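You operate a simulated robot arm through the tools that you are given. There is no shell and no other tool. Be economical: measure what you need, move in short steps, check, and stop when the job is done.

Carry out the task below with a simulated two-armed robot. There is one attempt and no reset: what you move stays moved.

## Task
Take the bench cloth from the top of the test bench and lay it out flat on the top of the spinner bench.

It is judged by the outcome, as a careful person would: the job done as asked, and still so three seconds after it is handed in. It fails if anything else is knocked over, pushed out of place, dropped, spilled or broken. Flat cloth is picked up by pressing the open fingertips on it (5 to 10 N) and closing them slowly along it; thin cloth reads only 2 to 8 mm in the jaws.

## Robot
Two 7-joint arms with two-finger parallel grippers on one trunk, on a base that drives. Base frame: it is fixed to the floor where the robot stands at the start and does not move with it; the origin is under the middle of the robot, x ahead of it, y to its left, z up. Readings come in m, rad, newtons and seconds.
The left shoulder is at the start at [0.07, 0.134, 1.151], the right one opposite. Places, roughly: top of the spinner bench [0.6, -2.2, 0.9]. Payload 1.57 kg a hand.
The TCP of each hand is the grasp point between the finger pads, 0.03 m short of the fingertips. In the tool frame z runs along the fingers and y along their closing line. The gripper opens to 0.08 m. The fingers are 0.017 m wide and 0.012 m thick; the gripper's body (0.04 by 0.082 m) begins 0.08 m behind the TCP.
Orientation is told as [roll, pitch, yaw] about the base's x, y, z axes, in that order, counted from this pose: with the fingers straight down and closing along the base's y, the tool's x points along the base's -x, its y along +y and its z along -z.

## Interface
- The arms move only by the tool play_rows. It takes "left_steps", "right_steps" or both (then of equal length, played together; a hand with none holds still); each is text: rows parted by semicolons, each of 7 numbers parted by spaces: the shift along the tool's x, y, z in units of 20 mm (1.0 is 20 mm), then the turn, a rotation vector about the tool's x, y, z in units of 4 degrees (1.0 is 4 degrees), then the finger opening in m, from 0 to 0.08. In form: x y z rx ry rz gripper; .... A call has 1 to 8 rows; each row shifts and turns the commanded pose from where the row before left it, along the tool's axes as they then stand. A call with a number of a shift or a turn outside -1 to 1 is refused whole. Rows are played at 5 a second. More than 0.05 m and 0.15 rad between two rows, or a gripper value outside its range, and nothing of the call is played. A pose out of reach is approached as far as the arm can. The call stops where the force on the tool passes 40 N (or 10 N more than at its start, if that is more) or the arm is blocked; 0.2 s more then pass. The fingers move at their own pace (about 0.153 m/s each) and stop on an object; they squeeze with about 21 N. The grip force told is the motor's: it shows also when the fingers shut on nothing. Time passes only in rows, and 0.2 s behind the last, so rows that do not move let the fingers close. The reply holds the time, the measured pose of the TCP, the force on the tool along the base axes, the opening and the grip force, in the units named above and with some noise, with the torque about the TCP (base axes, N m) and any sound that the robot's microphone picked up, and new pictures: "views" is both (left out), scene, wrist or none (wrist: the cameras of the hands that moved).
- Cameras (640 x 400 px; columns grow to the right, rows downward): "scene" is now at [0.1331, -0.0024, 1.3693]; the picture's right is [-0.02, -1.00, 0.00], its down [-0.69, 0.02, -0.73] and it looks along [0.73, -0.02, -0.69] (base axes); focal length 267 px, centre (320, 200). "left" rides on the left gripper at [0.072, 0.006, -0.122] in its tool frame; the picture's right is [-0.09, 1.00, 0.00], its down [-0.84, -0.08, -0.54] and it looks along [-0.54, -0.05, 0.84] (tool axes); focal length 238 px, centre (320, 200). "right" rides on the right gripper at [0.072, -0.007, -0.122] in its tool frame; the picture's right is [0.09, 1.00, 0.00], its down [-0.84, 0.08, -0.54] and it looks along [-0.54, 0.05, 0.84] (tool axes); focal length 238 px, centre (320, 200). There is no depth. A picture from a camera that has moved, and an enlarged one, comes with that camera's place and axes in the base frame and with its lens.
- lift_body(by): slides the trunk up (or, below 0, down) by that many m; the arms and the scene camera ride with it, the base frame stays. It gives what a move gives, with no picture.
- base_move(legs): drives the robot by 1 to 6 legs, each [ahead, left, turn to the left] in m, m and rad, along the robot's own axes; the way and the turn of a leg run together, so that a leg with both is an arc; at most 1.5 m and 3.142 rad a leg. The arms and the cameras ride along, it lands a little off, and it stops where it bumps. It gives what a move gives, and a new picture of the scene camera.
- turn_head(pan, tilt): turns the head with the scene camera to pan (to the left, within 1.501 rad either way) and tilt (down, from -0.506 to 1.204), counted from straight ahead of the robot. It gives what a move gives, and a new picture of the scene camera.
- zoom(camera, box): a new picture of the part [left, top, right, bottom] of that camera's present view, enlarged. No time passes.
- job_done(): hands the job in; it is judged then, once.

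Work in short steps. Places have to be worked out from the pictures, the camera data and where the tool is seen: move nearer, look again, correct. Check each grasp and each placing, and mend what went wrong. You have 120 turns and 260 pictures in all, those below and enlarged ones among them. Open the grippers and draw the arms clear of the work before you hand the job in, unless the task says otherwise; then end with one line.

The tools are called after ">>>" as a command line: name --argument value ..., lists and objects as JSON in quotes. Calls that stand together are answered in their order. play_rows: Moves the arms, as the interface text tells. Its arguments: {"type":"object","properties":{"left_steps":{"type":"string"},"right_steps":{"type":"string"},"views":{"type":"string","enum":["both","scene","wrist","none"]}},"required":[]} The other tools are called the same way: lift_body (by) slides the trunk up or down; base_move (legs) drives the base; turn_head (pan, tilt) turns the head that bears the scene camera; zoom (camera, box) takes an enlarged picture of a part of a camera's view; job_done () hands the job in.

At the start:

```text
clock: 0.0
left_eef_pos: [0.4828, 0.2389, 1.0865]
left_orientation: [-0.001, 0.002, 0.001]
left_contact_force: [0.3, 1.2, -0.2]
left_ft_torque: [0.03, -0.01, 0.03]
left_finger_gap: 0.0798
left_finger_force: 0.1
right_eef_pos: [0.4347, -0.1134, 1.0884]
right_orientation: [-0.001, 0.001, -0.001]
right_contact_force: [0.1, 0.6, -0.1]
right_ft_torque: [0.06, -0.01, 0.01]
right_finger_gap: 0.0802
right_finger_force: 0.2
trunk travel left (down, up): [-0.725, 0.215]
robot x, y, heading: [0.0018, -0.0018, -0.0]
head pan, tilt: [-0.023, 0.756]
```

scene: 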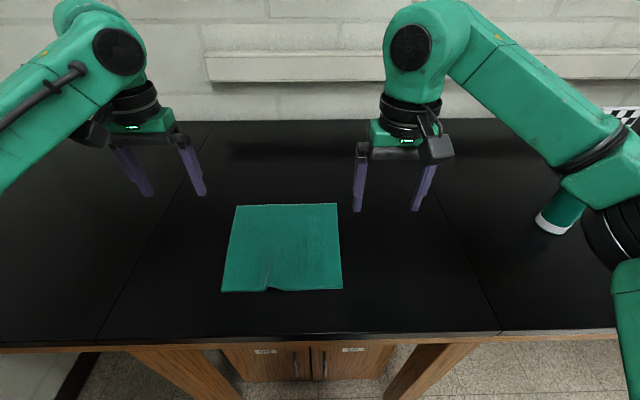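
right: 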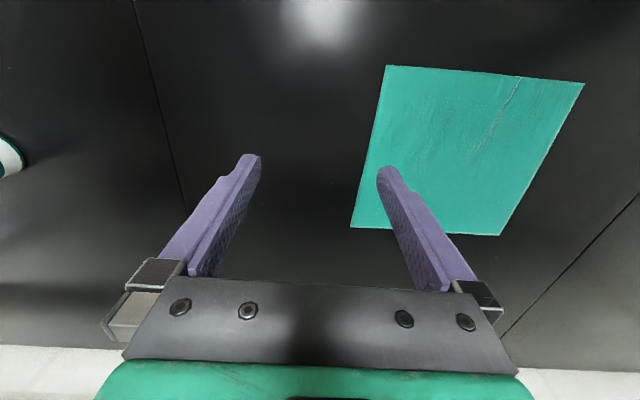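
left: 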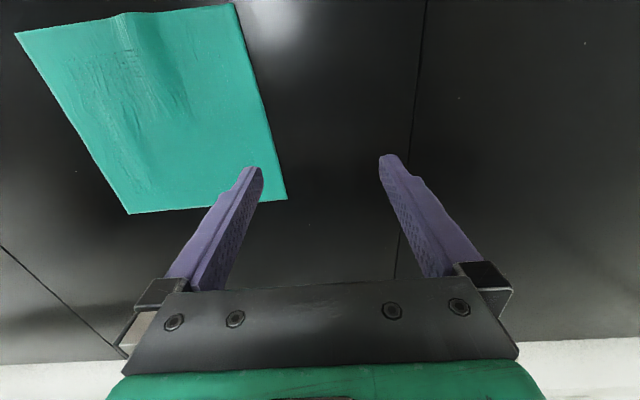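

The cloth spans about x 0.40–0.64, y −0.06–0.20, lying flat on the bench. Before touching it I look toward the spinner bench on the right.

>>> turn_head --pan -1.3 --tilt 0.35

```text
clock: 1.4
left_eef_pos: [0.4829, 0.2398, 1.085]
left_orientation: [-0.002, 0.002, -0.001]
left_contact_force: [0.0, 0.7, 0.8]
left_ft_torque: [-0.02, -0.03, 0.03]
left_finger_gap: 0.0799
left_finger_force: 0.0
right_eef_pos: [0.4355, -0.1137, 1.0899]
right_orientation: [-0.001, 0.0, -0.003]
right_contact_force: [0.7, 0.0, 0.1]
right_ft_torque: [0.0, -0.01, 0.02]
right_finger_gap: 0.08
right_finger_force: 0.0
trunk travel left (down, up): [-0.725, 0.215]
robot x, y, heading: [0.0009, -0.0005, -0.001]
head pan, tilt: [-1.3, 0.351]
camera scene: at [0.0754, -0.0903, 1.4053], right [-0.96, -0.27, 0.0], down [-0.09, 0.33, -0.94], along [0.25, -0.9, -0.34], focal length 267 px, centre (320, 200)
```

scene: 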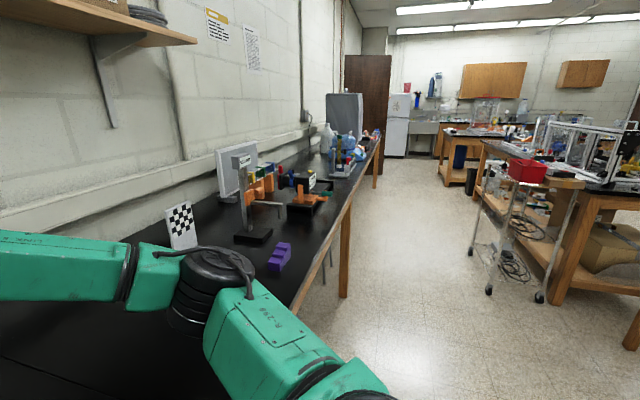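

The bench row runs on to the right with equipment. I enlarge it to find the spinner bench top near y = −2.2.

>>> zoom --camera "scene" --box '[150, 80, 400, 280]'

```text
2.00 times, centred on (275, 180) of scene
camera zoom: at [0.0754, -0.0903, 1.4053], right [-0.96, -0.27, 0.0], down [-0.09, 0.33, -0.94], along [0.25, -0.9, -0.34], focal length 533 px, centre (410, 240)
```

zoom: 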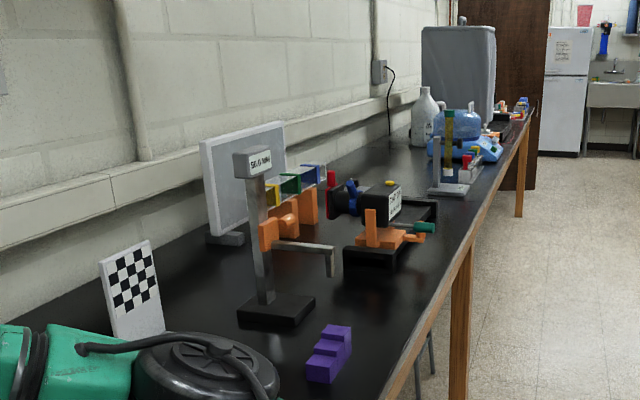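

Items stand on both sides, and I'll choose the free spot from close by. First the pick-up: head back to the cloth, then both hands above the near-edge corners at (0.415, 0.155) and (0.415, −0.025), z 0.94.

>>> turn_head --pan 0 --tilt 0.85

>>> play_rows --left_steps "0.425 -0.53 0.9 0 0 0 0.03;0.425 -0.53 0.9 0 0 0 0.03;0.425 -0.53 0.9 0 0 0 0.03;0.425 -0.53 0.9 0 0 0 0.03;0.425 -0.53 0.9 0 0 0 0.03;0.425 -0.53 0.9 0 0 0 0.03;0.425 -0.53 0.9 0 0 0 0.03;0.425 -0.53 0.9 0 0 0 0.03" --right_steps "0.128 0.554 0.93 0 0 0 0.03;0.128 0.554 0.93 0 0 0 0.03;0.128 0.554 0.93 0 0 0 0.03;0.128 0.554 0.93 0 0 0 0.03;0.128 0.554 0.93 0 0 0 0.03;0.128 0.554 0.93 0 0 0 0.03;0.128 0.554 0.93 0 0 0 0.03;0.128 0.554 0.93 0 0 0 0.03"

```text
clock: 2.9
left_eef_pos: [0.4833, 0.2393, 1.0861]
left_orientation: [0.0, 0.002, -0.001]
left_contact_force: [-0.1, 0.4, -1.0]
left_ft_torque: [0.01, -0.01, 0.0]
left_finger_gap: 0.08
left_finger_force: 0.0
right_eef_pos: [0.4355, -0.1125, 1.0895]
right_orientation: [0.001, -0.001, 0.001]
right_contact_force: [0.8, 0.3, 0.0]
right_ft_torque: [-0.03, 0.05, 0.05]
right_finger_gap: 0.0798
right_finger_force: 0.1
trunk travel left (down, up): [-0.725, 0.215]
robot x, y, heading: [-0.0007, 0.0011, -0.002]
head pan, tilt: [0.0, 0.85]
camera scene: at [0.1287, -0.0007, 1.3617], right [0.0, -1.0, 0.0], down [-0.75, 0.0, -0.66], along [0.66, 0.0, -0.75], focal length 267 px, centre (320, 200)
```

scene: 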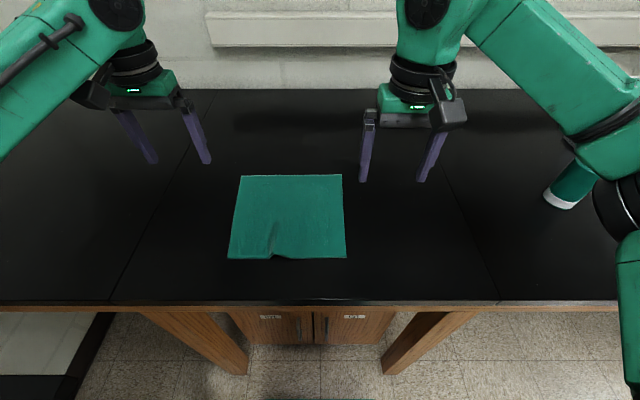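

```text
clock: 4.7
left_eef_pos: [0.4172, 0.1578, 0.9525]
left_orientation: [0.0, -0.024, 0.008]
left_contact_force: [-3.7, 0.3, 12.8]
left_ft_torque: [-0.26, 0.11, -0.09]
left_finger_gap: 0.0299
left_finger_force: 0.1
right_eef_pos: [0.4119, -0.0279, 0.9534]
right_orientation: [0.006, -0.012, -0.003]
right_contact_force: [-4.0, -1.7, 14.1]
right_ft_torque: [-0.03, 0.12, 0.06]
right_finger_gap: 0.0292
right_finger_force: 0.1
trunk travel left (down, up): [-0.725, 0.215]
robot x, y, heading: [-0.001, -0.0004, -0.0]
head pan, tilt: [0.0, 0.85]
stopped in row 8 (right hand): the force on the tool passed its limit (the readings are from after the stop); the commanded pose is now the measured one
camera scene: at [0.1242, -0.0016, 1.3625], right [0.0, -1.0, 0.0], down [-0.75, 0.0, -0.66], along [0.66, 0.0, -0.75], focal length 267 px, centre (320, 200)
camera right: at [0.3399, -0.0359, 1.0748], right [-0.09, 1.0, 0.01], down [0.83, 0.07, 0.55], along [0.55, 0.06, -0.83], focal length 238 px, centre (320, 200)
camera left: at [0.3426, 0.1632, 1.0726], right [0.08, 1.0, 0.0], down [0.82, -0.07, 0.56], along [0.56, -0.05, -0.83], focal length 238 px, centre (320, 200)
```

scene: 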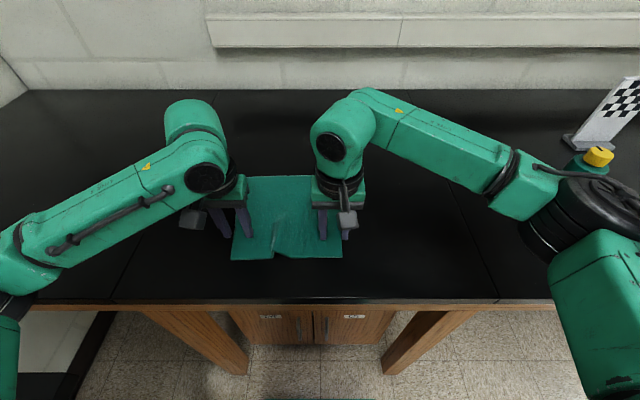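
right: 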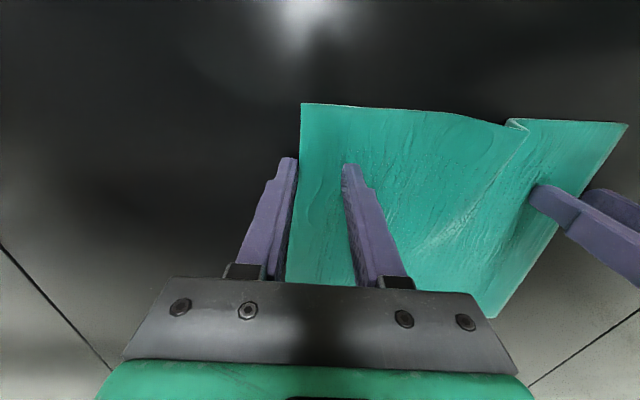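
left: 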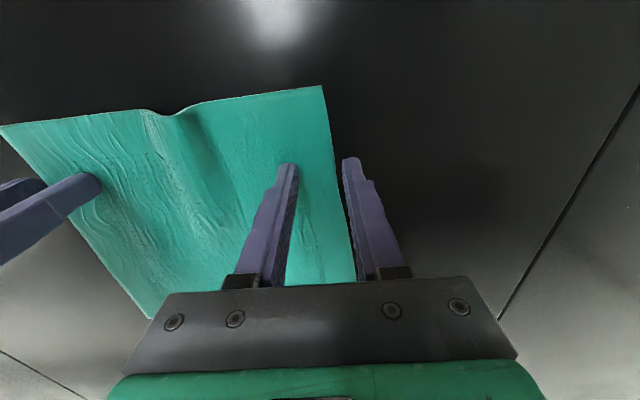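

Contact came at TCP z ≈ 0.953, so the top is at about z 0.923 and the cloth's near edge is at x ≈ 0.367, y −0.048 to 0.168. I lift 20 mm and shift both hands inward and toward the near edge.

>>> play_rows --left_steps "0 0 -1 0 0 0 0.03;0.9 -0.6 0 0 0 0 0.03;0.9 -0.6 0 0 0 0 0.03;0 0 0 0 0 0 0.03" --right_steps "0 0 -1 0 0 0 0.03;0.75 0.35 0 0 0 0 0.03;0.75 0.35 0 0 0 0 0.03;0 0 0 0 0 0 0.03"

```text
clock: 5.7
left_eef_pos: [0.3848, 0.1325, 0.9683]
left_orientation: [-0.001, -0.015, 0.009]
left_contact_force: [-0.6, 0.4, -1.1]
left_ft_torque: [0.03, 0.04, 0.03]
left_finger_gap: 0.03
left_finger_force: 0.1
right_eef_pos: [0.3856, -0.0109, 0.9683]
right_orientation: [0.005, -0.008, -0.001]
right_contact_force: [-0.6, 0.4, 0.7]
right_ft_torque: [-0.01, 0.02, -0.05]
right_finger_gap: 0.0303
right_finger_force: 0.1
trunk travel left (down, up): [-0.725, 0.215]
robot x, y, heading: [0.0017, 0.0015, -0.001]
head pan, tilt: [0.0, 0.85]
camera scene: at [0.1295, -0.0005, 1.3616], right [0.0, -1.0, 0.0], down [-0.75, 0.0, -0.66], along [0.66, 0.0, -0.75], focal length 267 px, centre (320, 200)
camera right: at [0.3139, -0.0206, 1.0908], right [-0.09, 1.0, 0.0], down [0.83, 0.07, 0.55], along [0.55, 0.05, -0.84], focal length 238 px, centre (320, 200)
camera left: at [0.3105, 0.1387, 1.0882], right [0.09, 1.0, 0.0], down [0.83, -0.07, 0.56], along [0.55, -0.05, -0.83], focal length 238 px, centre (320, 200)
```

scene: 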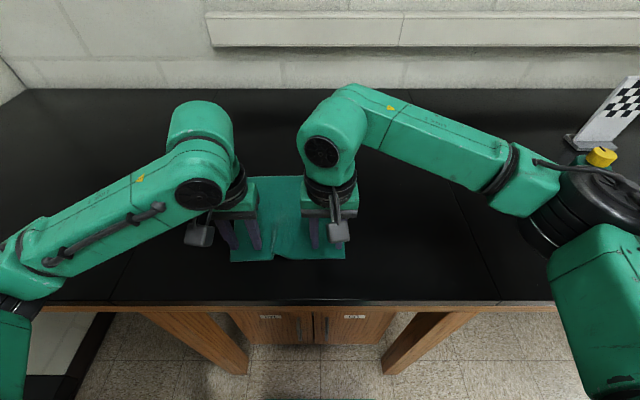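
right: 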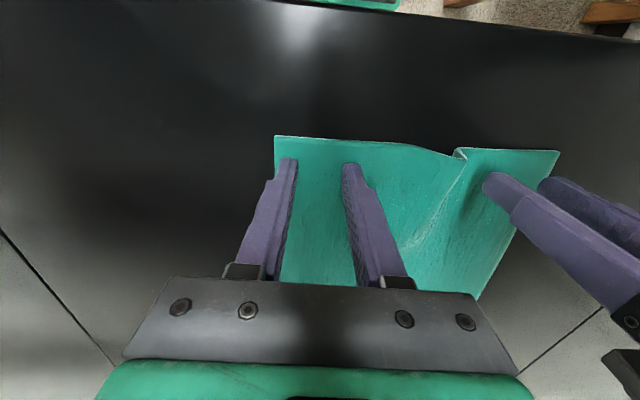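
left: 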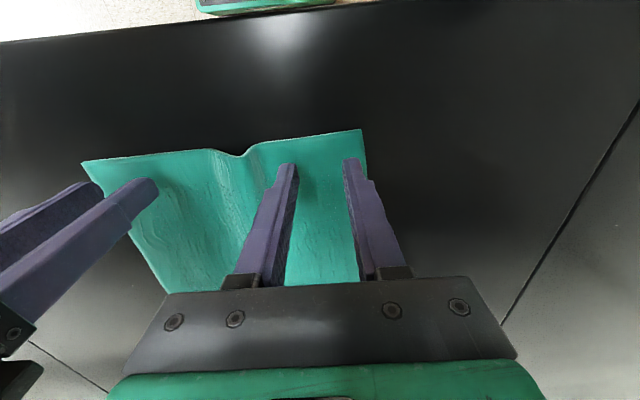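

Both hands sit over the corners, just inside the edges. I descend to light contact.

>>> play_rows --left_steps "0 -0.15 0.3 0 0 0 0.03;0 0 0.2 0 0 0 0.03;0 0 0.15 0 0 0 0.03;0 0 0 0 0 0 0.03" --right_steps "0 0.1 0.3 0 0 0 0.03;0 0 0.2 0 0 0 0.03;0 0 0.15 0 0 0 0.03;0 0 0 0 0 0 0.03" --views "none"

```text
clock: 6.7
left_eef_pos: [0.3849, 0.1301, 0.9556]
left_orientation: [-0.001, -0.018, 0.006]
left_contact_force: [0.1, -0.5, 0.2]
left_ft_torque: [-0.01, 0.03, -0.02]
left_finger_gap: 0.03
left_finger_force: 0.0
right_eef_pos: [0.3861, -0.0104, 0.9563]
right_orientation: [0.005, -0.009, -0.001]
right_contact_force: [0.3, 0.0, 1.1]
right_ft_torque: [0.0, 0.01, 0.0]
right_finger_gap: 0.0301
right_finger_force: 0.1
trunk travel left (down, up): [-0.725, 0.215]
robot x, y, heading: [0.0008, -0.0005, -0.002]
head pan, tilt: [0.0, 0.85]
```

No contact yet; a few more millimetres.

>>> play_rows --left_steps "0 0 0.1 0 0 0 0.03;0 0 0.08 0 0 0 0.03;0 0 0 0 0 0 0.03" --right_steps "0 0 0.1 0 0 0 0.03;0 0 0.1 0 0 0 0.03;0 0 0 0 0 0 0.03" --views "none"

```text
clock: 7.5
left_eef_pos: [0.3833, 0.1313, 0.9541]
left_orientation: [-0.002, -0.022, 0.009]
left_contact_force: [3.7, 2.0, 15.0]
left_ft_torque: [0.04, -0.14, -0.01]
left_finger_gap: 0.03
left_finger_force: 0.2
right_eef_pos: [0.3862, -0.0103, 0.9534]
right_orientation: [0.005, -0.011, -0.001]
right_contact_force: [0.8, 1.2, 6.3]
right_ft_torque: [0.06, -0.05, 0.0]
right_finger_gap: 0.0301
right_finger_force: 0.1
trunk travel left (down, up): [-0.725, 0.215]
robot x, y, heading: [0.0029, 0.0008, -0.001]
head pan, tilt: [0.0, 0.85]
```

Right presses 6 N, left 15 N; I ease the left by 1 mm and close both slowly.

>>> play_rows --left_steps "0 0 -0.06 0 0 0 0.03;0 0 0 0 0 0 0.025;0 0 0 0 0 0 0.02;0 0 0 0 0 0 0.015;0 0 0 0 0 0 0.01;0 0 0 0 0 0 0.005;0 0 0 0 0 0 0;0 0 0 0 0 0 0" --right_steps "0 0 0 0 0 0 0.03;0 0 0 0 0 0 0.025;0 0 0 0 0 0 0.02;0 0 0 0 0 0 0.015;0 0 0 0 0 0 0.01;0 0 0 0 0 0 0.005;0 0 0 0 0 0 0;0 0 0 0 0 0 0" --views "wrist"

```text
clock: 9.3
left_eef_pos: [0.3818, 0.1294, 0.9535]
left_orientation: [-0.002, -0.021, 0.007]
left_contact_force: [0.2, 0.1, 3.1]
left_ft_torque: [0.03, -0.02, 0.01]
left_finger_gap: 0.0
left_finger_force: 21.0
right_eef_pos: [0.3844, -0.0108, 0.9527]
right_orientation: [0.006, -0.01, -0.002]
right_contact_force: [-0.1, -0.1, 7.7]
right_ft_torque: [-0.02, -0.01, 0.03]
right_finger_gap: 0.0
right_finger_force: 21.3
trunk travel left (down, up): [-0.725, 0.215]
robot x, y, heading: [0.003, 0.0028, 0.006]
head pan, tilt: [0.0, 0.85]
camera right: at [0.3123, -0.0192, 1.0755], right [-0.09, 1.0, 0.0], down [0.83, 0.07, 0.55], along [0.55, 0.05, -0.83], focal length 238 px, centre (320, 200)
camera left: at [0.3081, 0.1354, 1.0743], right [0.08, 1.0, 0.0], down [0.83, -0.07, 0.56], along [0.56, -0.05, -0.83], focal length 238 px, centre (320, 200)
```

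right: 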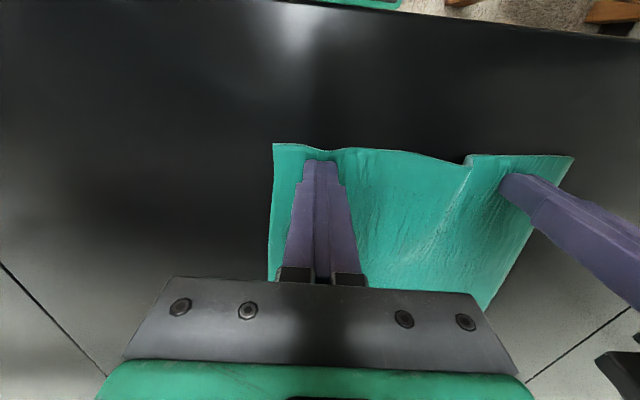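
left: 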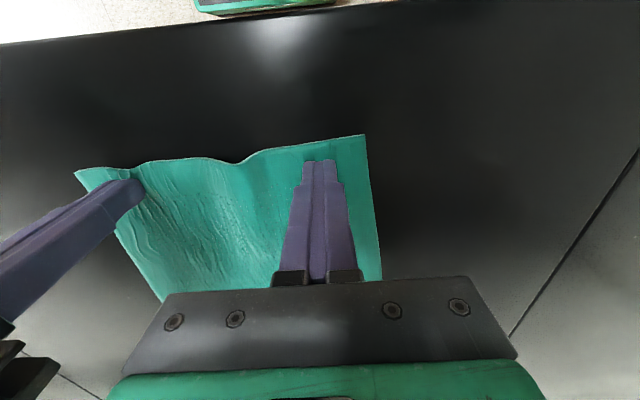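

Both closed to 0 without catching cloth. I lift, open to 45 mm, shift inward 5 mm, and press again firmer.

>>> play_rows --left_steps "0 0 -0.5 0 0 0 0;0 -0.25 0 0 0 0 0.045;0 0 0 0 0 0 0.045;0 0 0.25 0 0 0 0.045;0 0 0.2 0 0 0 0.045;0 0 0.08 0 0 0 0.045;0 0 0 0 0 0 0.045" --right_steps "0 0 -0.5 0 0 0 0;0 0.25 0 0 0 0 0.045;0 0 0 0 0 0 0.045;0 0 0.25 0 0 0 0.045;0 0 0.2 0 0 0 0.045;0 0 0.05 0 0 0 0.045;0 0 0 0 0 0 0.045" --views "wrist"

```text
clock: 10.9
left_eef_pos: [0.3838, 0.126, 0.9556]
left_orientation: [-0.003, -0.02, 0.007]
left_contact_force: [0.9, 0.3, 2.0]
left_ft_torque: [-0.04, 0.0, 0.03]
left_finger_gap: 0.0451
left_finger_force: 0.0
right_eef_pos: [0.3855, -0.007, 0.9546]
right_orientation: [0.006, -0.01, -0.001]
right_contact_force: [0.0, 0.6, 8.2]
right_ft_torque: [0.01, -0.02, -0.01]
right_finger_gap: 0.0449
right_finger_force: 0.1
trunk travel left (down, up): [-0.725, 0.215]
robot x, y, heading: [-0.0009, -0.0027, 0.004]
head pan, tilt: [0.0, 0.85]
camera right: at [0.3126, -0.0141, 1.0757], right [-0.09, 1.0, 0.01], down [0.83, 0.07, 0.55], along [0.55, 0.05, -0.83], focal length 238 px, centre (320, 200)
camera left: at [0.3099, 0.1325, 1.0748], right [0.08, 1.0, 0.0], down [0.83, -0.07, 0.56], along [0.56, -0.05, -0.83], focal length 238 px, centre (320, 200)
```

right: 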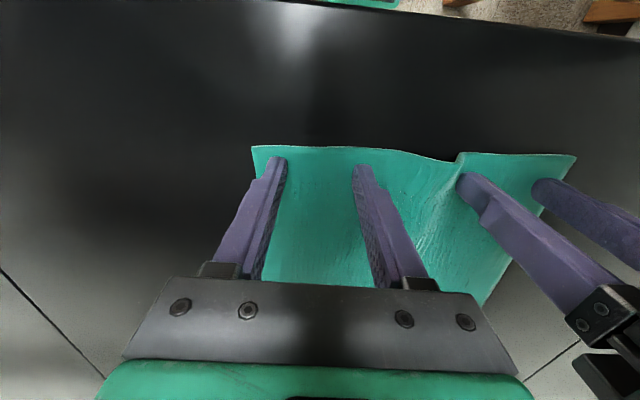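
left: 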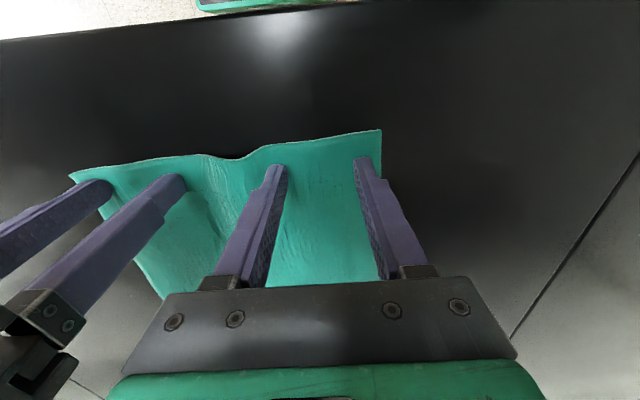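

Right presses 8 N; left only 2 N, so I add about 1 mm there, then close slowly partway and look.

>>> play_rows --left_steps "0 0 0.06 0 0 0 0.045;0 0 0 0 0 0 0.041;0 0 0 0 0 0 0.037;0 0 0 0 0 0 0.033;0 0 0 0 0 0 0.029;0 0 0 0 0 0 0.025;0 0 0 0 0 0 0.021;0 0 0 0 0 0 0.017" --right_steps "0 0 0.02 0 0 0 0.045;0 0 0 0 0 0 0.041;0 0 0 0 0 0 0.037;0 0 0 0 0 0 0.033;0 0 0 0 0 0 0.029;0 0 0 0 0 0 0.025;0 0 0 0 0 0 0.021;0 0 0 0 0 0 0.017" --views "wrist"

```text
clock: 12.7
left_eef_pos: [0.3827, 0.1253, 0.9547]
left_orientation: [-0.001, -0.018, 0.006]
left_contact_force: [-0.2, -0.4, 9.3]
left_ft_torque: [-0.02, -0.07, 0.0]
left_finger_gap: 0.0152
left_finger_force: 0.1
right_eef_pos: [0.3835, -0.0068, 0.9542]
right_orientation: [0.004, -0.01, -0.003]
right_contact_force: [0.3, 0.5, 11.3]
right_ft_torque: [0.01, 0.04, 0.0]
right_finger_gap: 0.0156
right_finger_force: 0.1
trunk travel left (down, up): [-0.725, 0.215]
robot x, y, heading: [-0.0002, 0.0005, -0.003]
head pan, tilt: [0.0, 0.85]
camera right: at [0.3111, -0.0142, 1.0753], right [-0.09, 1.0, 0.01], down [0.83, 0.07, 0.55], along [0.55, 0.05, -0.83], focal length 238 px, centre (320, 200)
camera left: at [0.3079, 0.1317, 1.0736], right [0.08, 1.0, 0.0], down [0.83, -0.07, 0.56], along [0.56, -0.05, -0.83], focal length 238 px, centre (320, 200)
```

right: 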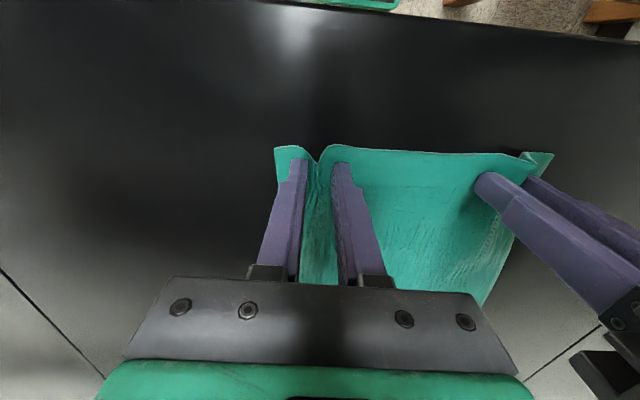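
left: 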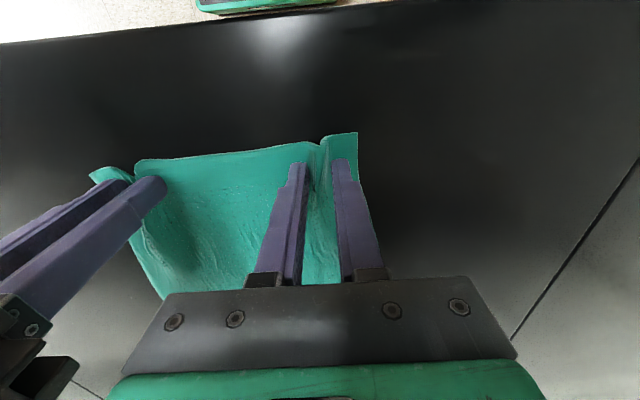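

Now a fold is clearly rising between the fingers of both hands. I finish closing.

>>> play_rows --left_steps "0 0 0 0 0 0 0.013;0 0 0 0 0 0 0.01;0 0 0 0 0 0 0.007;0 0 0 0 0 0 0.004;0 0 0 0 0 0 0.001;0 0 0 0 0 0 0;0 0 0 0 0 0 0" --right_steps "0 0 0 0 0 0 0.013;0 0 0 0 0 0 0.01;0 0 0 0 0 0 0.007;0 0 0 0 0 0 0.004;0 0 0 0 0 0 0.001;0 0 0 0 0 0 0;0 0 0 0 0 0 0" --views "wrist"

```text
clock: 14.3
left_eef_pos: [0.3833, 0.1248, 0.9524]
left_orientation: [-0.005, -0.02, 0.007]
left_contact_force: [-0.3, -20.6, 8.3]
left_ft_torque: [-0.65, 0.01, -0.01]
left_finger_gap: 0.0054
left_finger_force: 20.8
right_eef_pos: [0.3838, -0.0047, 0.9544]
right_orientation: [0.011, -0.012, -0.001]
right_contact_force: [-0.1, 21.4, 11.2]
right_ft_torque: [0.62, 0.01, 0.07]
right_finger_gap: 0.0048
right_finger_force: 21.3
trunk travel left (down, up): [-0.725, 0.215]
robot x, y, heading: [-0.005, 0.0023, -0.001]
head pan, tilt: [0.0, 0.85]
camera right: at [0.3109, -0.0136, 1.0754], right [-0.09, 1.0, 0.01], down [0.83, 0.07, 0.55], along [0.55, 0.06, -0.83], focal length 238 px, centre (320, 200)
camera left: at [0.3078, 0.1315, 1.0735], right [0.09, 1.0, 0.0], down [0.83, -0.07, 0.56], along [0.56, -0.05, -0.83], focal length 238 px, centre (320, 200)
```

right: 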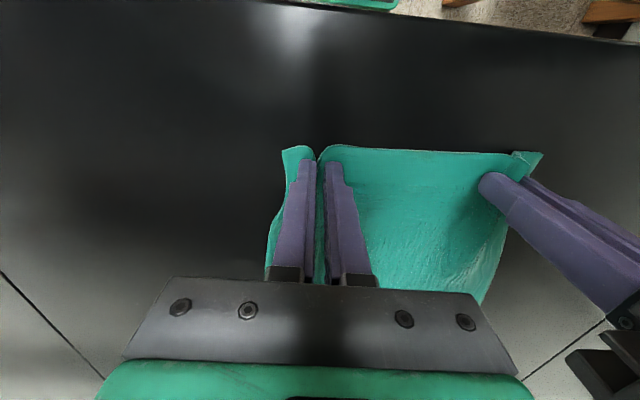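
left: 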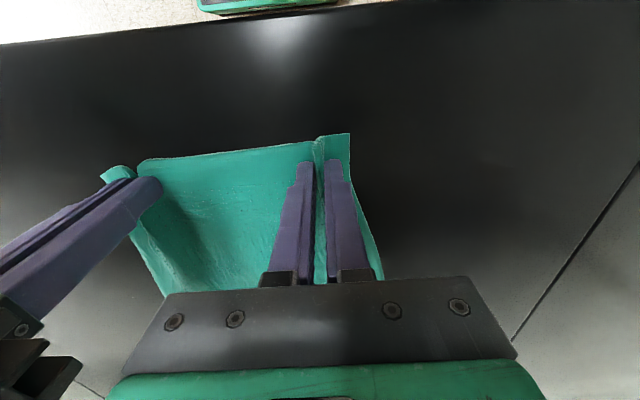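

Both hands hold cloth (gap ≈ 5 mm), with the cloth taut at 20 N between them. I ease the hands together slightly and lift.

>>> play_rows --left_steps "0 -0.15 -0.1 0 0 0 0;0 -0.1 -0.5 0 0 0 0;0 0 -1 0 0 0 0;0 0 -1 0 0 0 0;0 0 -1 0 0 0 0;0 0 -1 0 0 0 0;0 0 -1 0 0 0 0;0 0 0 0 0 0 0" --right_steps "0 0.15 -0.1 0 0 0 0;0 0.1 -0.5 0 0 0 0;0 0 -1 0 0 0 0;0 0 -1 0 0 0 0;0 0 -1 0 0 0 0;0 0 -1 0 0 0 0;0 0 -1 0 0 0 0;0 0 0 0 0 0 0"

```text
clock: 16.1
left_eef_pos: [0.3823, 0.1206, 1.0626]
left_orientation: [-0.001, -0.017, 0.008]
left_contact_force: [0.8, -1.4, 0.2]
left_ft_torque: [-0.02, 0.05, 0.04]
left_finger_gap: 0.0047
left_finger_force: 21.3
right_eef_pos: [0.3853, -0.0002, 1.0641]
right_orientation: [0.007, -0.008, -0.003]
right_contact_force: [-0.1, 1.9, -0.2]
right_ft_torque: [-0.01, 0.03, -0.01]
right_finger_gap: 0.0029
right_finger_force: 21.2
trunk travel left (down, up): [-0.725, 0.215]
robot x, y, heading: [-0.001, -0.0023, 0.002]
head pan, tilt: [0.0, 0.85]
camera scene: at [0.1291, -0.0006, 1.3617], right [0.0, -1.0, 0.0], down [-0.75, 0.0, -0.66], along [0.66, 0.0, -0.75], focal length 267 px, centre (320, 200)
camera right: at [0.3129, -0.0095, 1.1866], right [-0.09, 1.0, 0.0], down [0.83, 0.07, 0.55], along [0.55, 0.05, -0.84], focal length 238 px, centre (320, 200)
camera left: at [0.3092, 0.1261, 1.1839], right [0.08, 1.0, 0.0], down [0.83, -0.07, 0.56], along [0.55, -0.05, -0.83], focal length 238 px, centre (320, 200)
```

scene: 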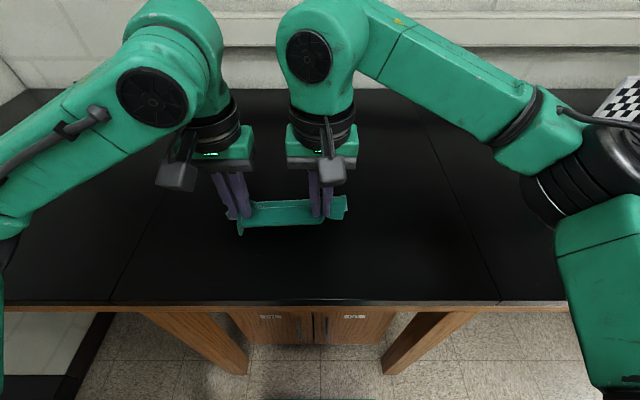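
right: 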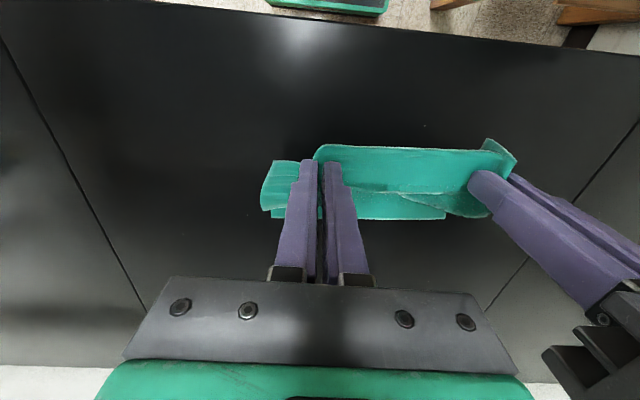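
left: 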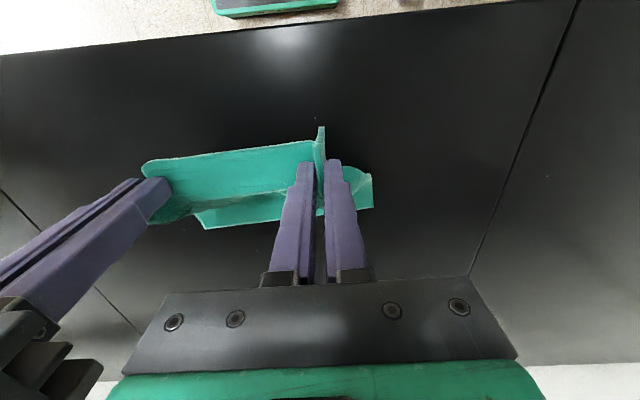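

Cloth is off the bench, held by both corners. I raise the trunk so the hanging edge clears, then back away.

>>> lift_body --by 0.15

>>> base_move --legs '[[-0.4, 0, 0]]'

```text
clock: 17.9
left_eef_pos: [0.383, 0.1202, 1.2132]
left_orientation: [-0.003, -0.017, 0.006]
left_contact_force: [0.7, -1.1, -0.1]
left_ft_torque: [-0.06, 0.01, 0.02]
left_finger_gap: 0.005
left_finger_force: 21.4
right_eef_pos: [0.3851, -0.0011, 1.2141]
right_orientation: [0.005, -0.008, -0.002]
right_contact_force: [0.2, 0.7, -0.2]
right_ft_torque: [-0.02, -0.01, -0.02]
right_finger_gap: 0.0032
right_finger_force: 21.1
trunk travel left (down, up): [-0.875, 0.065]
robot x, y, heading: [-0.0036, -0.0003, -0.001]
head pan, tilt: [0.0, 0.85]
```

```text
clock: 20.4
left_eef_pos: [-0.0146, 0.1178, 1.2123]
left_orientation: [-0.003, -0.016, -0.001]
left_contact_force: [0.5, -1.1, 0.7]
left_ft_torque: [-0.04, 0.03, 0.08]
left_finger_gap: 0.005
left_finger_force: 21.0
right_eef_pos: [-0.0131, -0.002, 1.2135]
right_orientation: [0.006, -0.009, -0.013]
right_contact_force: [0.0, 0.9, -0.6]
right_ft_torque: [0.02, 0.02, 0.04]
right_finger_gap: 0.0032
right_finger_force: 21.3
trunk travel left (down, up): [-0.875, 0.065]
robot x, y, heading: [-0.4016, 0.0023, -0.01]
head pan, tilt: [0.0, 0.85]
camera scene: at [-0.2694, 0.0002, 1.5115], right [-0.01, -1.0, 0.0], down [-0.75, 0.01, -0.66], along [0.66, -0.01, -0.75], focal length 267 px, centre (320, 200)
```

scene: 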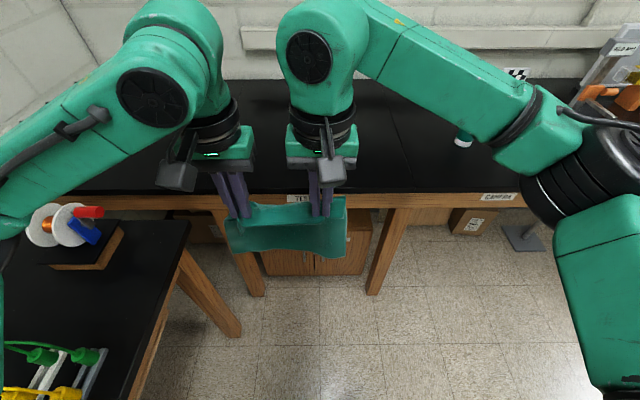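

The cloth hangs well. The benches bear labels (TEST…, CAMERA), and a cart stands behind around x −0.75, y −2.3, so I move a bit ahead and drive right 1.3 m, looking ahead.

>>> base_move --legs '[[0.12, 0, 0.01], [0, -1.3, 0]]'

>>> turn_head --pan -0.9 --tilt 0.5

```text
clock: 27.8
left_eef_pos: [0.1027, -1.1928, 1.2127]
left_orientation: [0.0, -0.017, 0.005]
left_contact_force: [0.4, -0.4, 0.0]
left_ft_torque: [-0.02, 0.01, 0.08]
left_finger_gap: 0.005
left_finger_force: 20.9
right_eef_pos: [0.1051, -1.315, 1.2146]
right_orientation: [0.006, -0.009, -0.005]
right_contact_force: [0.4, 2.0, -0.7]
right_ft_torque: [0.01, -0.01, -0.04]
right_finger_gap: 0.0029
right_finger_force: 21.2
trunk travel left (down, up): [-0.875, 0.065]
robot x, y, heading: [-0.2821, -1.3129, -0.01]
head pan, tilt: [0.0, 0.85]
camera scene: at [-0.1516, -1.3129, 1.5117], right [0.0, -1.0, 0.0], down [-0.75, 0.0, -0.66], along [0.66, 0.0, -0.75], focal length 267 px, centre (320, 200)
```

scene: 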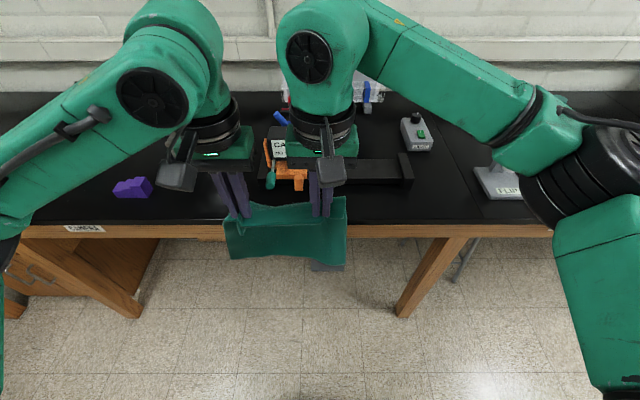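

```text
clock: 29.0
left_eef_pos: [0.1032, -1.1934, 1.214]
left_orientation: [-0.002, -0.019, 0.005]
left_contact_force: [-0.3, -1.5, 0.7]
left_ft_torque: [-0.03, 0.0, 0.01]
left_finger_gap: 0.0049
left_finger_force: 21.1
right_eef_pos: [0.105, -1.3151, 1.2146]
right_orientation: [0.005, -0.01, -0.005]
right_contact_force: [0.8, 0.3, -0.7]
right_ft_torque: [-0.02, -0.01, -0.01]
right_finger_gap: 0.0031
right_finger_force: 21.4
trunk travel left (down, up): [-0.875, 0.065]
robot x, y, heading: [-0.2781, -1.3136, -0.0]
head pan, tilt: [-0.901, 0.499]
camera scene: at [-0.1734, -1.3847, 1.5417], right [-0.78, -0.62, 0.0], down [-0.3, 0.38, -0.88], along [0.54, -0.69, -0.48], focal length 267 px, centre (320, 200)
```

scene: 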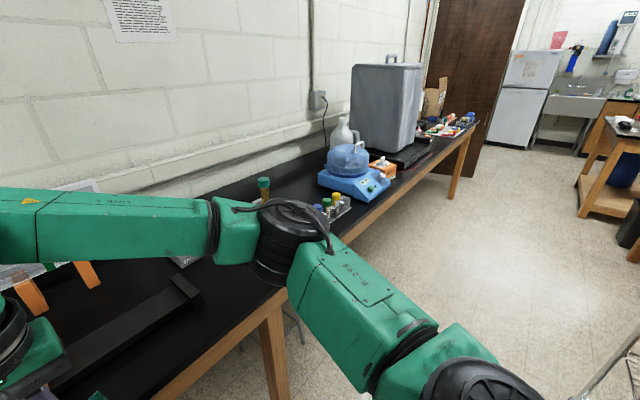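

The blue spinner sits a bit further right. I drive another 0.8 m and look straight ahead.

>>> base_move --legs '[[0, -0.8, 0]]'

>>> turn_head --pan -0.35 --tilt 0.6

```text
clock: 33.3
left_eef_pos: [0.0999, -1.9918, 1.2133]
left_orientation: [-0.003, -0.016, 0.0]
left_contact_force: [0.8, -0.9, 0.2]
left_ft_torque: [-0.03, 0.0, 0.07]
left_finger_gap: 0.0051
left_finger_force: 20.9
right_eef_pos: [0.0997, -2.1135, 1.2155]
right_orientation: [0.006, -0.009, -0.011]
right_contact_force: [0.2, 0.9, 0.4]
right_ft_torque: [0.0, 0.01, 0.02]
right_finger_gap: 0.0029
right_finger_force: 20.5
trunk travel left (down, up): [-0.875, 0.065]
robot x, y, heading: [-0.2764, -2.1109, -0.011]
head pan, tilt: [-0.901, 0.499]
camera scene: at [-0.1787, -2.1803, 1.5417], right [-0.79, -0.61, 0.0], down [-0.29, 0.38, -0.88], along [0.54, -0.69, -0.48], focal length 267 px, centre (320, 200)
```

scene: 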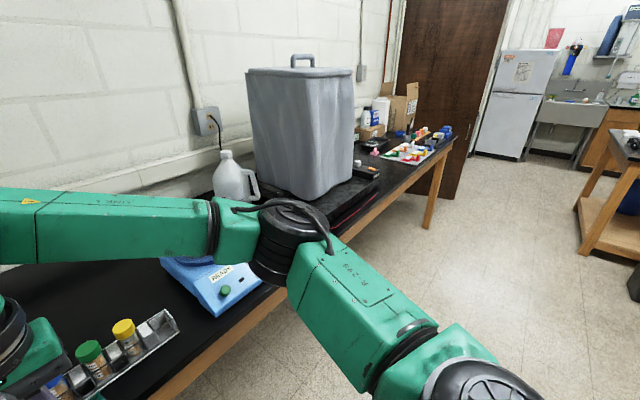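

```text
clock: 34.3
left_eef_pos: [0.0994, -1.9927, 1.2148]
left_orientation: [-0.004, -0.017, -0.003]
left_contact_force: [-0.3, -1.2, 0.4]
left_ft_torque: [-0.03, -0.01, 0.07]
left_finger_gap: 0.0049
left_finger_force: 21.1
right_eef_pos: [0.1006, -2.114, 1.2139]
right_orientation: [0.006, -0.008, -0.01]
right_contact_force: [-0.9, 1.3, 0.8]
right_ft_torque: [0.01, 0.0, -0.04]
right_finger_gap: 0.0032
right_finger_force: 21.5
trunk travel left (down, up): [-0.875, 0.065]
robot x, y, heading: [-0.2872, -2.112, -0.007]
head pan, tilt: [-0.351, 0.6]
camera scene: at [-0.152, -2.1413, 1.5326], right [-0.35, -0.94, 0.0], down [-0.53, 0.2, -0.83], along [0.77, -0.29, -0.56], focal length 267 px, centre (320, 200)
```

scene: 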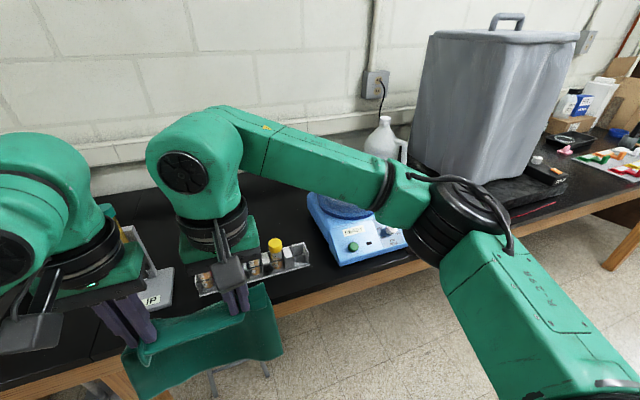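

The arms block part of the view. I look straight ahead and lower, to see what stands on the bench in front.

>>> turn_head --pan 0.1 --tilt 0.75

>>> zoom --camera "right" --box '[0, 0, 640, 400]'

>>> zoom --camera "left" --box '[0, 0, 640, 400]'

```text
clock: 35.2
left_eef_pos: [0.0979, -1.9918, 1.2137]
left_orientation: [-0.001, -0.018, -0.002]
left_contact_force: [0.9, -1.7, 0.7]
left_ft_torque: [-0.04, 0.01, 0.03]
left_finger_gap: 0.0048
left_finger_force: 21.2
right_eef_pos: [0.1002, -2.1135, 1.2143]
right_orientation: [0.006, -0.008, -0.01]
right_contact_force: [0.5, 1.3, 0.0]
right_ft_torque: [0.0, 0.01, -0.02]
right_finger_gap: 0.003
right_finger_force: 20.3
trunk travel left (down, up): [-0.875, 0.065]
robot x, y, heading: [-0.2871, -2.109, -0.009]
head pan, tilt: [0.099, 0.75]
camera scene: at [-0.152, -2.1024, 1.5197], right [0.09, -1.0, 0.0], down [-0.68, -0.06, -0.73], along [0.73, 0.07, -0.68], focal length 267 px, centre (320, 200)
```

scene: 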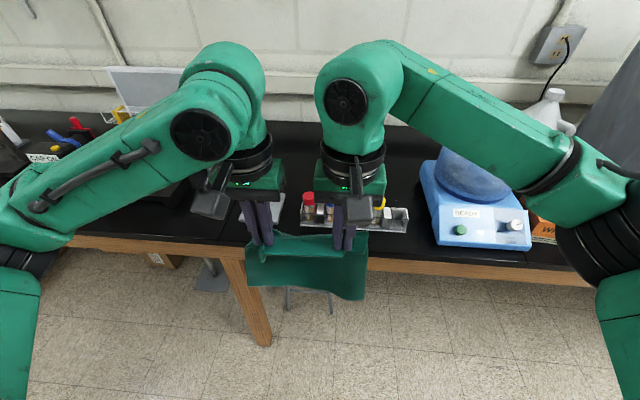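

```text
1.00 times, centred on (320, 200) of right
camera zoom: at [0.0274, -2.1211, 1.3364], right [-0.08, 1.0, 0.0], down [0.83, 0.07, 0.55], along [0.55, 0.05, -0.84], focal length 238 px, centre (320, 200)
```

zoom: 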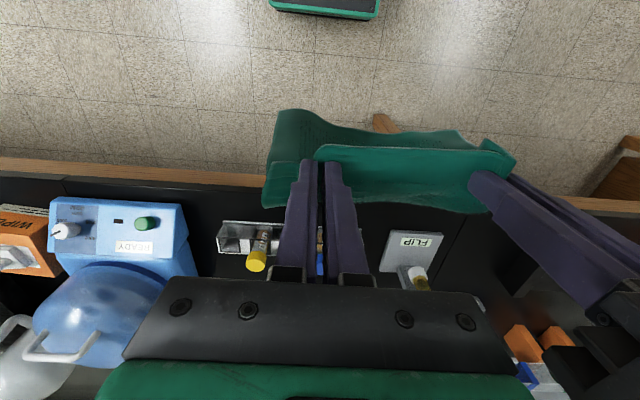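

```text
1.00 times, centred on (320, 200) of left
camera zoom: at [0.0248, -1.9854, 1.3337], right [0.09, 1.0, 0.0], down [0.83, -0.08, 0.56], along [0.55, -0.05, -0.83], focal length 238 px, centre (320, 200)
```

zoom: 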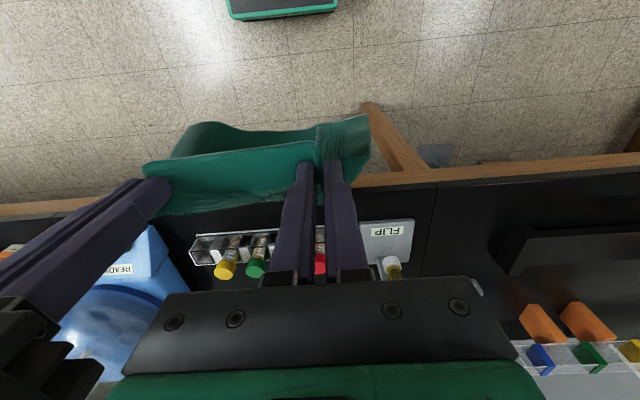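

The spinner bench runs from y ≈ −1.78; the vial rack is at x 0.38–0.45, y −2.0 to −2.31, the spinner at y < −2.39. The free space seems to be behind the rack; I enlarge to verify.

>>> zoom --camera "scene" --box '[200, 90, 460, 270]'

>>> turn_head --pan -0.5 --tilt 0.9

```text
2.22 times, centred on (330, 180) of scene
camera zoom: at [-0.152, -2.1024, 1.5197], right [0.09, -1.0, 0.0], down [-0.68, -0.06, -0.73], along [0.73, 0.07, -0.68], focal length 592 px, centre (298, 244)
```

zoom: 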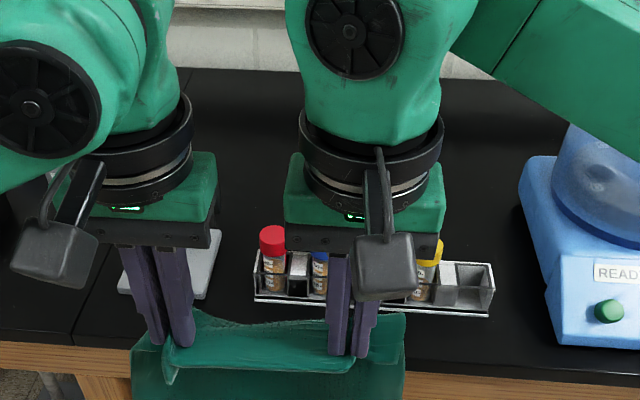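

```text
clock: 36.2
left_eef_pos: [0.099, -1.9921, 1.2135]
left_orientation: [-0.002, -0.017, -0.003]
left_contact_force: [0.8, -0.8, -1.0]
left_ft_torque: [-0.04, -0.01, 0.05]
left_finger_gap: 0.005
left_finger_force: 21.1
right_eef_pos: [0.0989, -2.1132, 1.2146]
right_orientation: [0.003, -0.01, -0.009]
right_contact_force: [0.2, 1.5, -0.6]
right_ft_torque: [-0.02, 0.01, 0.02]
right_finger_gap: 0.0031
right_finger_force: 21.1
trunk travel left (down, up): [-0.875, 0.065]
robot x, y, heading: [-0.2842, -2.1096, -0.005]
head pan, tilt: [-0.499, 0.901]
camera scene: at [-0.1686, -2.1464, 1.5078], right [-0.49, -0.87, 0.0], down [-0.69, 0.38, -0.62], along [0.54, -0.3, -0.78], focal length 267 px, centre (320, 200)
```

scene: 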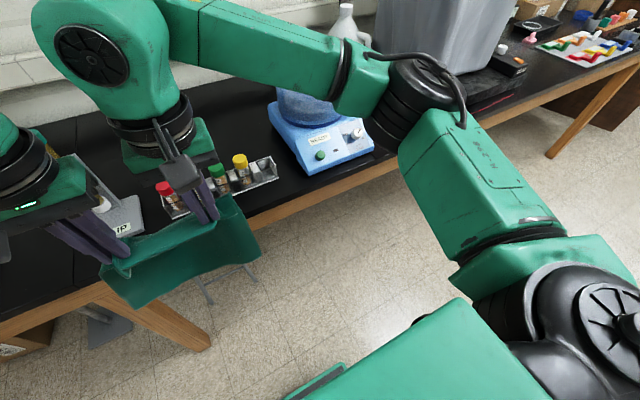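

The area behind the rack is clear to the wall. The orientation of the grip means I must lay far edge first, pulling back toward myself; I check the FLIP stand's height for arm clearance.

>>> turn_head --pan 0.45 --tilt 0.6

>>> zoom --camera "left" --box '[320, 180, 480, 300]'

```text
clock: 37.4
left_eef_pos: [0.098, -1.992, 1.215]
left_orientation: [-0.001, -0.019, -0.002]
left_contact_force: [-0.4, -0.8, 0.7]
left_ft_torque: [-0.05, -0.01, 0.02]
left_finger_gap: 0.0049
left_finger_force: 21.1
right_eef_pos: [0.1001, -2.1135, 1.214]
right_orientation: [0.006, -0.01, -0.009]
right_contact_force: [0.0, 1.6, 0.4]
right_ft_torque: [0.02, 0.0, -0.03]
right_finger_gap: 0.0031
right_finger_force: 20.8
trunk travel left (down, up): [-0.875, 0.065]
robot x, y, heading: [-0.2826, -2.1086, -0.01]
head pan, tilt: [0.45, 0.6]
camera scene: at [-0.1546, -2.0722, 1.5326], right [0.43, -0.9, 0.0], down [-0.51, -0.24, -0.82], along [0.75, 0.35, -0.57], focal length 267 px, centre (320, 200)
```

scene: 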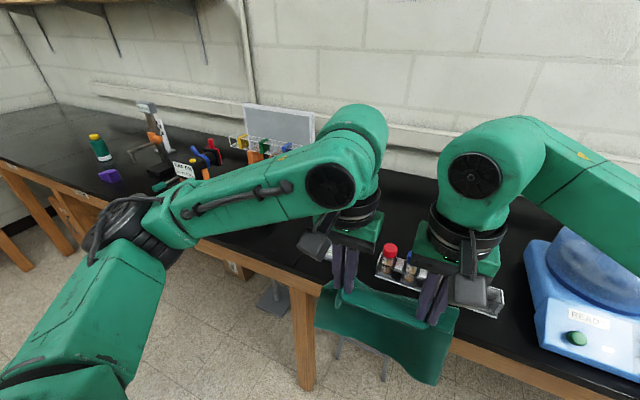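

```text
3.33 times, centred on (400, 240) of left
camera zoom: at [0.0249, -1.9855, 1.3337], right [0.09, 1.0, 0.0], down [0.83, -0.08, 0.56], along [0.55, -0.05, -0.83], focal length 794 px, centre (53, 67)
```

zoom: 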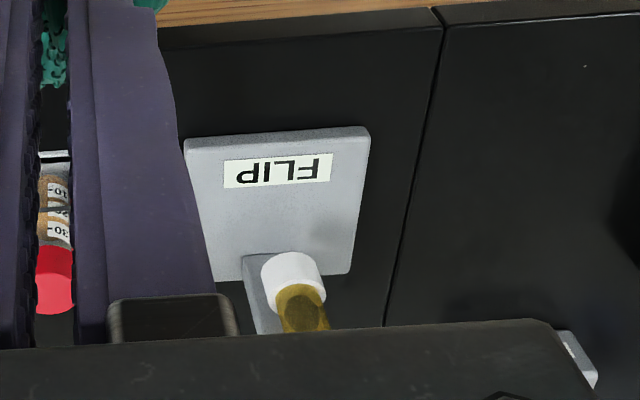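

The FLIP column (≈ x 0.5, y −1.87, top ≈ 1.17) and spinner dome (top ≈ 1.13) leave a lane centred at y ≈ −2.16. I raise the trunk fully and the hands 40 mm so the cloth clears the vials, then line up and drive in.

>>> lift_body --by 0.06

>>> play_rows --left_steps "0 0 -1 0 0 0 0;0 0 -1 0 0 0 0;0 0 0 0 0 0 0" --right_steps "0 0 -1 0 0 0 0;0 0 -1 0 0 0 0;0 0 0 0 0 0 0" --views "none"

>>> turn_head --pan 0 --tilt 0.75

>>> base_move --legs '[[0, -0.055, 0.01], [0.2, 0, 0]]'

```text
clock: 38.4
left_eef_pos: [0.0981, -1.9928, 1.2731]
left_orientation: [-0.002, -0.018, -0.001]
left_contact_force: [0.4, -1.4, -0.2]
left_ft_torque: [-0.06, -0.01, 0.03]
left_finger_gap: 0.0051
left_finger_force: 20.8
right_eef_pos: [0.1014, -2.1129, 1.2735]
right_orientation: [0.006, -0.009, -0.011]
right_contact_force: [0.6, 1.3, 0.0]
right_ft_torque: [0.02, -0.03, 0.02]
right_finger_gap: 0.0028
right_finger_force: 21.1
trunk travel left (down, up): [-0.935, 0.005]
robot x, y, heading: [-0.2867, -2.108, -0.007]
head pan, tilt: [0.45, 0.6]
```

```text
clock: 39.2
left_eef_pos: [0.0972, -1.9907, 1.3147]
left_orientation: [-0.002, -0.016, -0.002]
left_contact_force: [0.7, -5.7, 0.3]
left_ft_torque: [-0.1, 0.03, -0.01]
left_finger_gap: 0.0051
left_finger_force: 21.4
right_eef_pos: [0.0998, -2.1154, 1.3125]
right_orientation: [0.007, -0.009, -0.011]
right_contact_force: [0.3, 4.1, -1.3]
right_ft_torque: [0.15, 0.0, -0.03]
right_finger_gap: 0.0032
right_finger_force: 20.8
trunk travel left (down, up): [-0.935, 0.005]
robot x, y, heading: [-0.2881, -2.1098, -0.011]
head pan, tilt: [0.45, 0.6]
```

```text
clock: 40.1
left_eef_pos: [0.0963, -1.9918, 1.3149]
left_orientation: [-0.002, -0.018, 0.0]
left_contact_force: [0.5, -4.3, 0.5]
left_ft_torque: [-0.16, -0.03, 0.01]
left_finger_gap: 0.0049
left_finger_force: 21.1
right_eef_pos: [0.0986, -2.1155, 1.3126]
right_orientation: [0.007, -0.007, -0.009]
right_contact_force: [-0.2, 5.1, 0.1]
right_ft_torque: [0.11, 0.0, 0.01]
right_finger_gap: 0.0031
right_finger_force: 21.6
trunk travel left (down, up): [-0.935, 0.005]
robot x, y, heading: [-0.2852, -2.1066, -0.006]
head pan, tilt: [0.0, 0.75]
camera scene: at [-0.1516, -2.1105, 1.5797], right [-0.01, -1.0, 0.0], down [-0.68, 0.01, -0.73], along [0.73, -0.01, -0.68], focal length 267 px, centre (320, 200)
```

scene: 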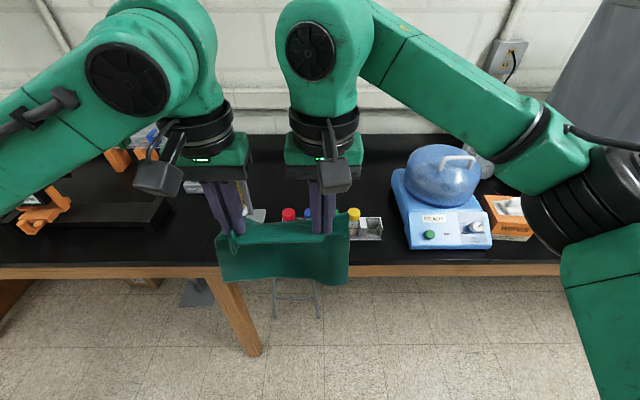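

```text
clock: 42.2
left_eef_pos: [0.2926, -2.0422, 1.3165]
left_orientation: [0.0, -0.021, 0.011]
left_contact_force: [0.4, -4.5, 0.2]
left_ft_torque: [-0.18, -0.05, 0.06]
left_finger_gap: 0.0049
left_finger_force: 21.5
right_eef_pos: [0.2966, -2.1677, 1.3151]
right_orientation: [0.004, -0.012, 0.003]
right_contact_force: [-0.3, 5.6, -0.2]
right_ft_torque: [0.16, -0.01, -0.01]
right_finger_gap: 0.0031
right_finger_force: 20.9
trunk travel left (down, up): [-0.935, 0.005]
robot x, y, heading: [-0.081, -2.1662, 0.007]
head pan, tilt: [0.0, 0.75]
camera scene: at [0.0451, -2.1648, 1.5803], right [0.0, -1.0, 0.0], down [-0.68, 0.0, -0.73], along [0.73, 0.0, -0.68], focal length 267 px, centre (320, 200)
```

scene: 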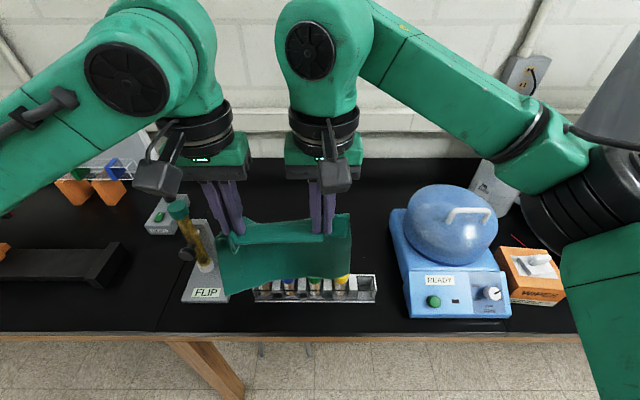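

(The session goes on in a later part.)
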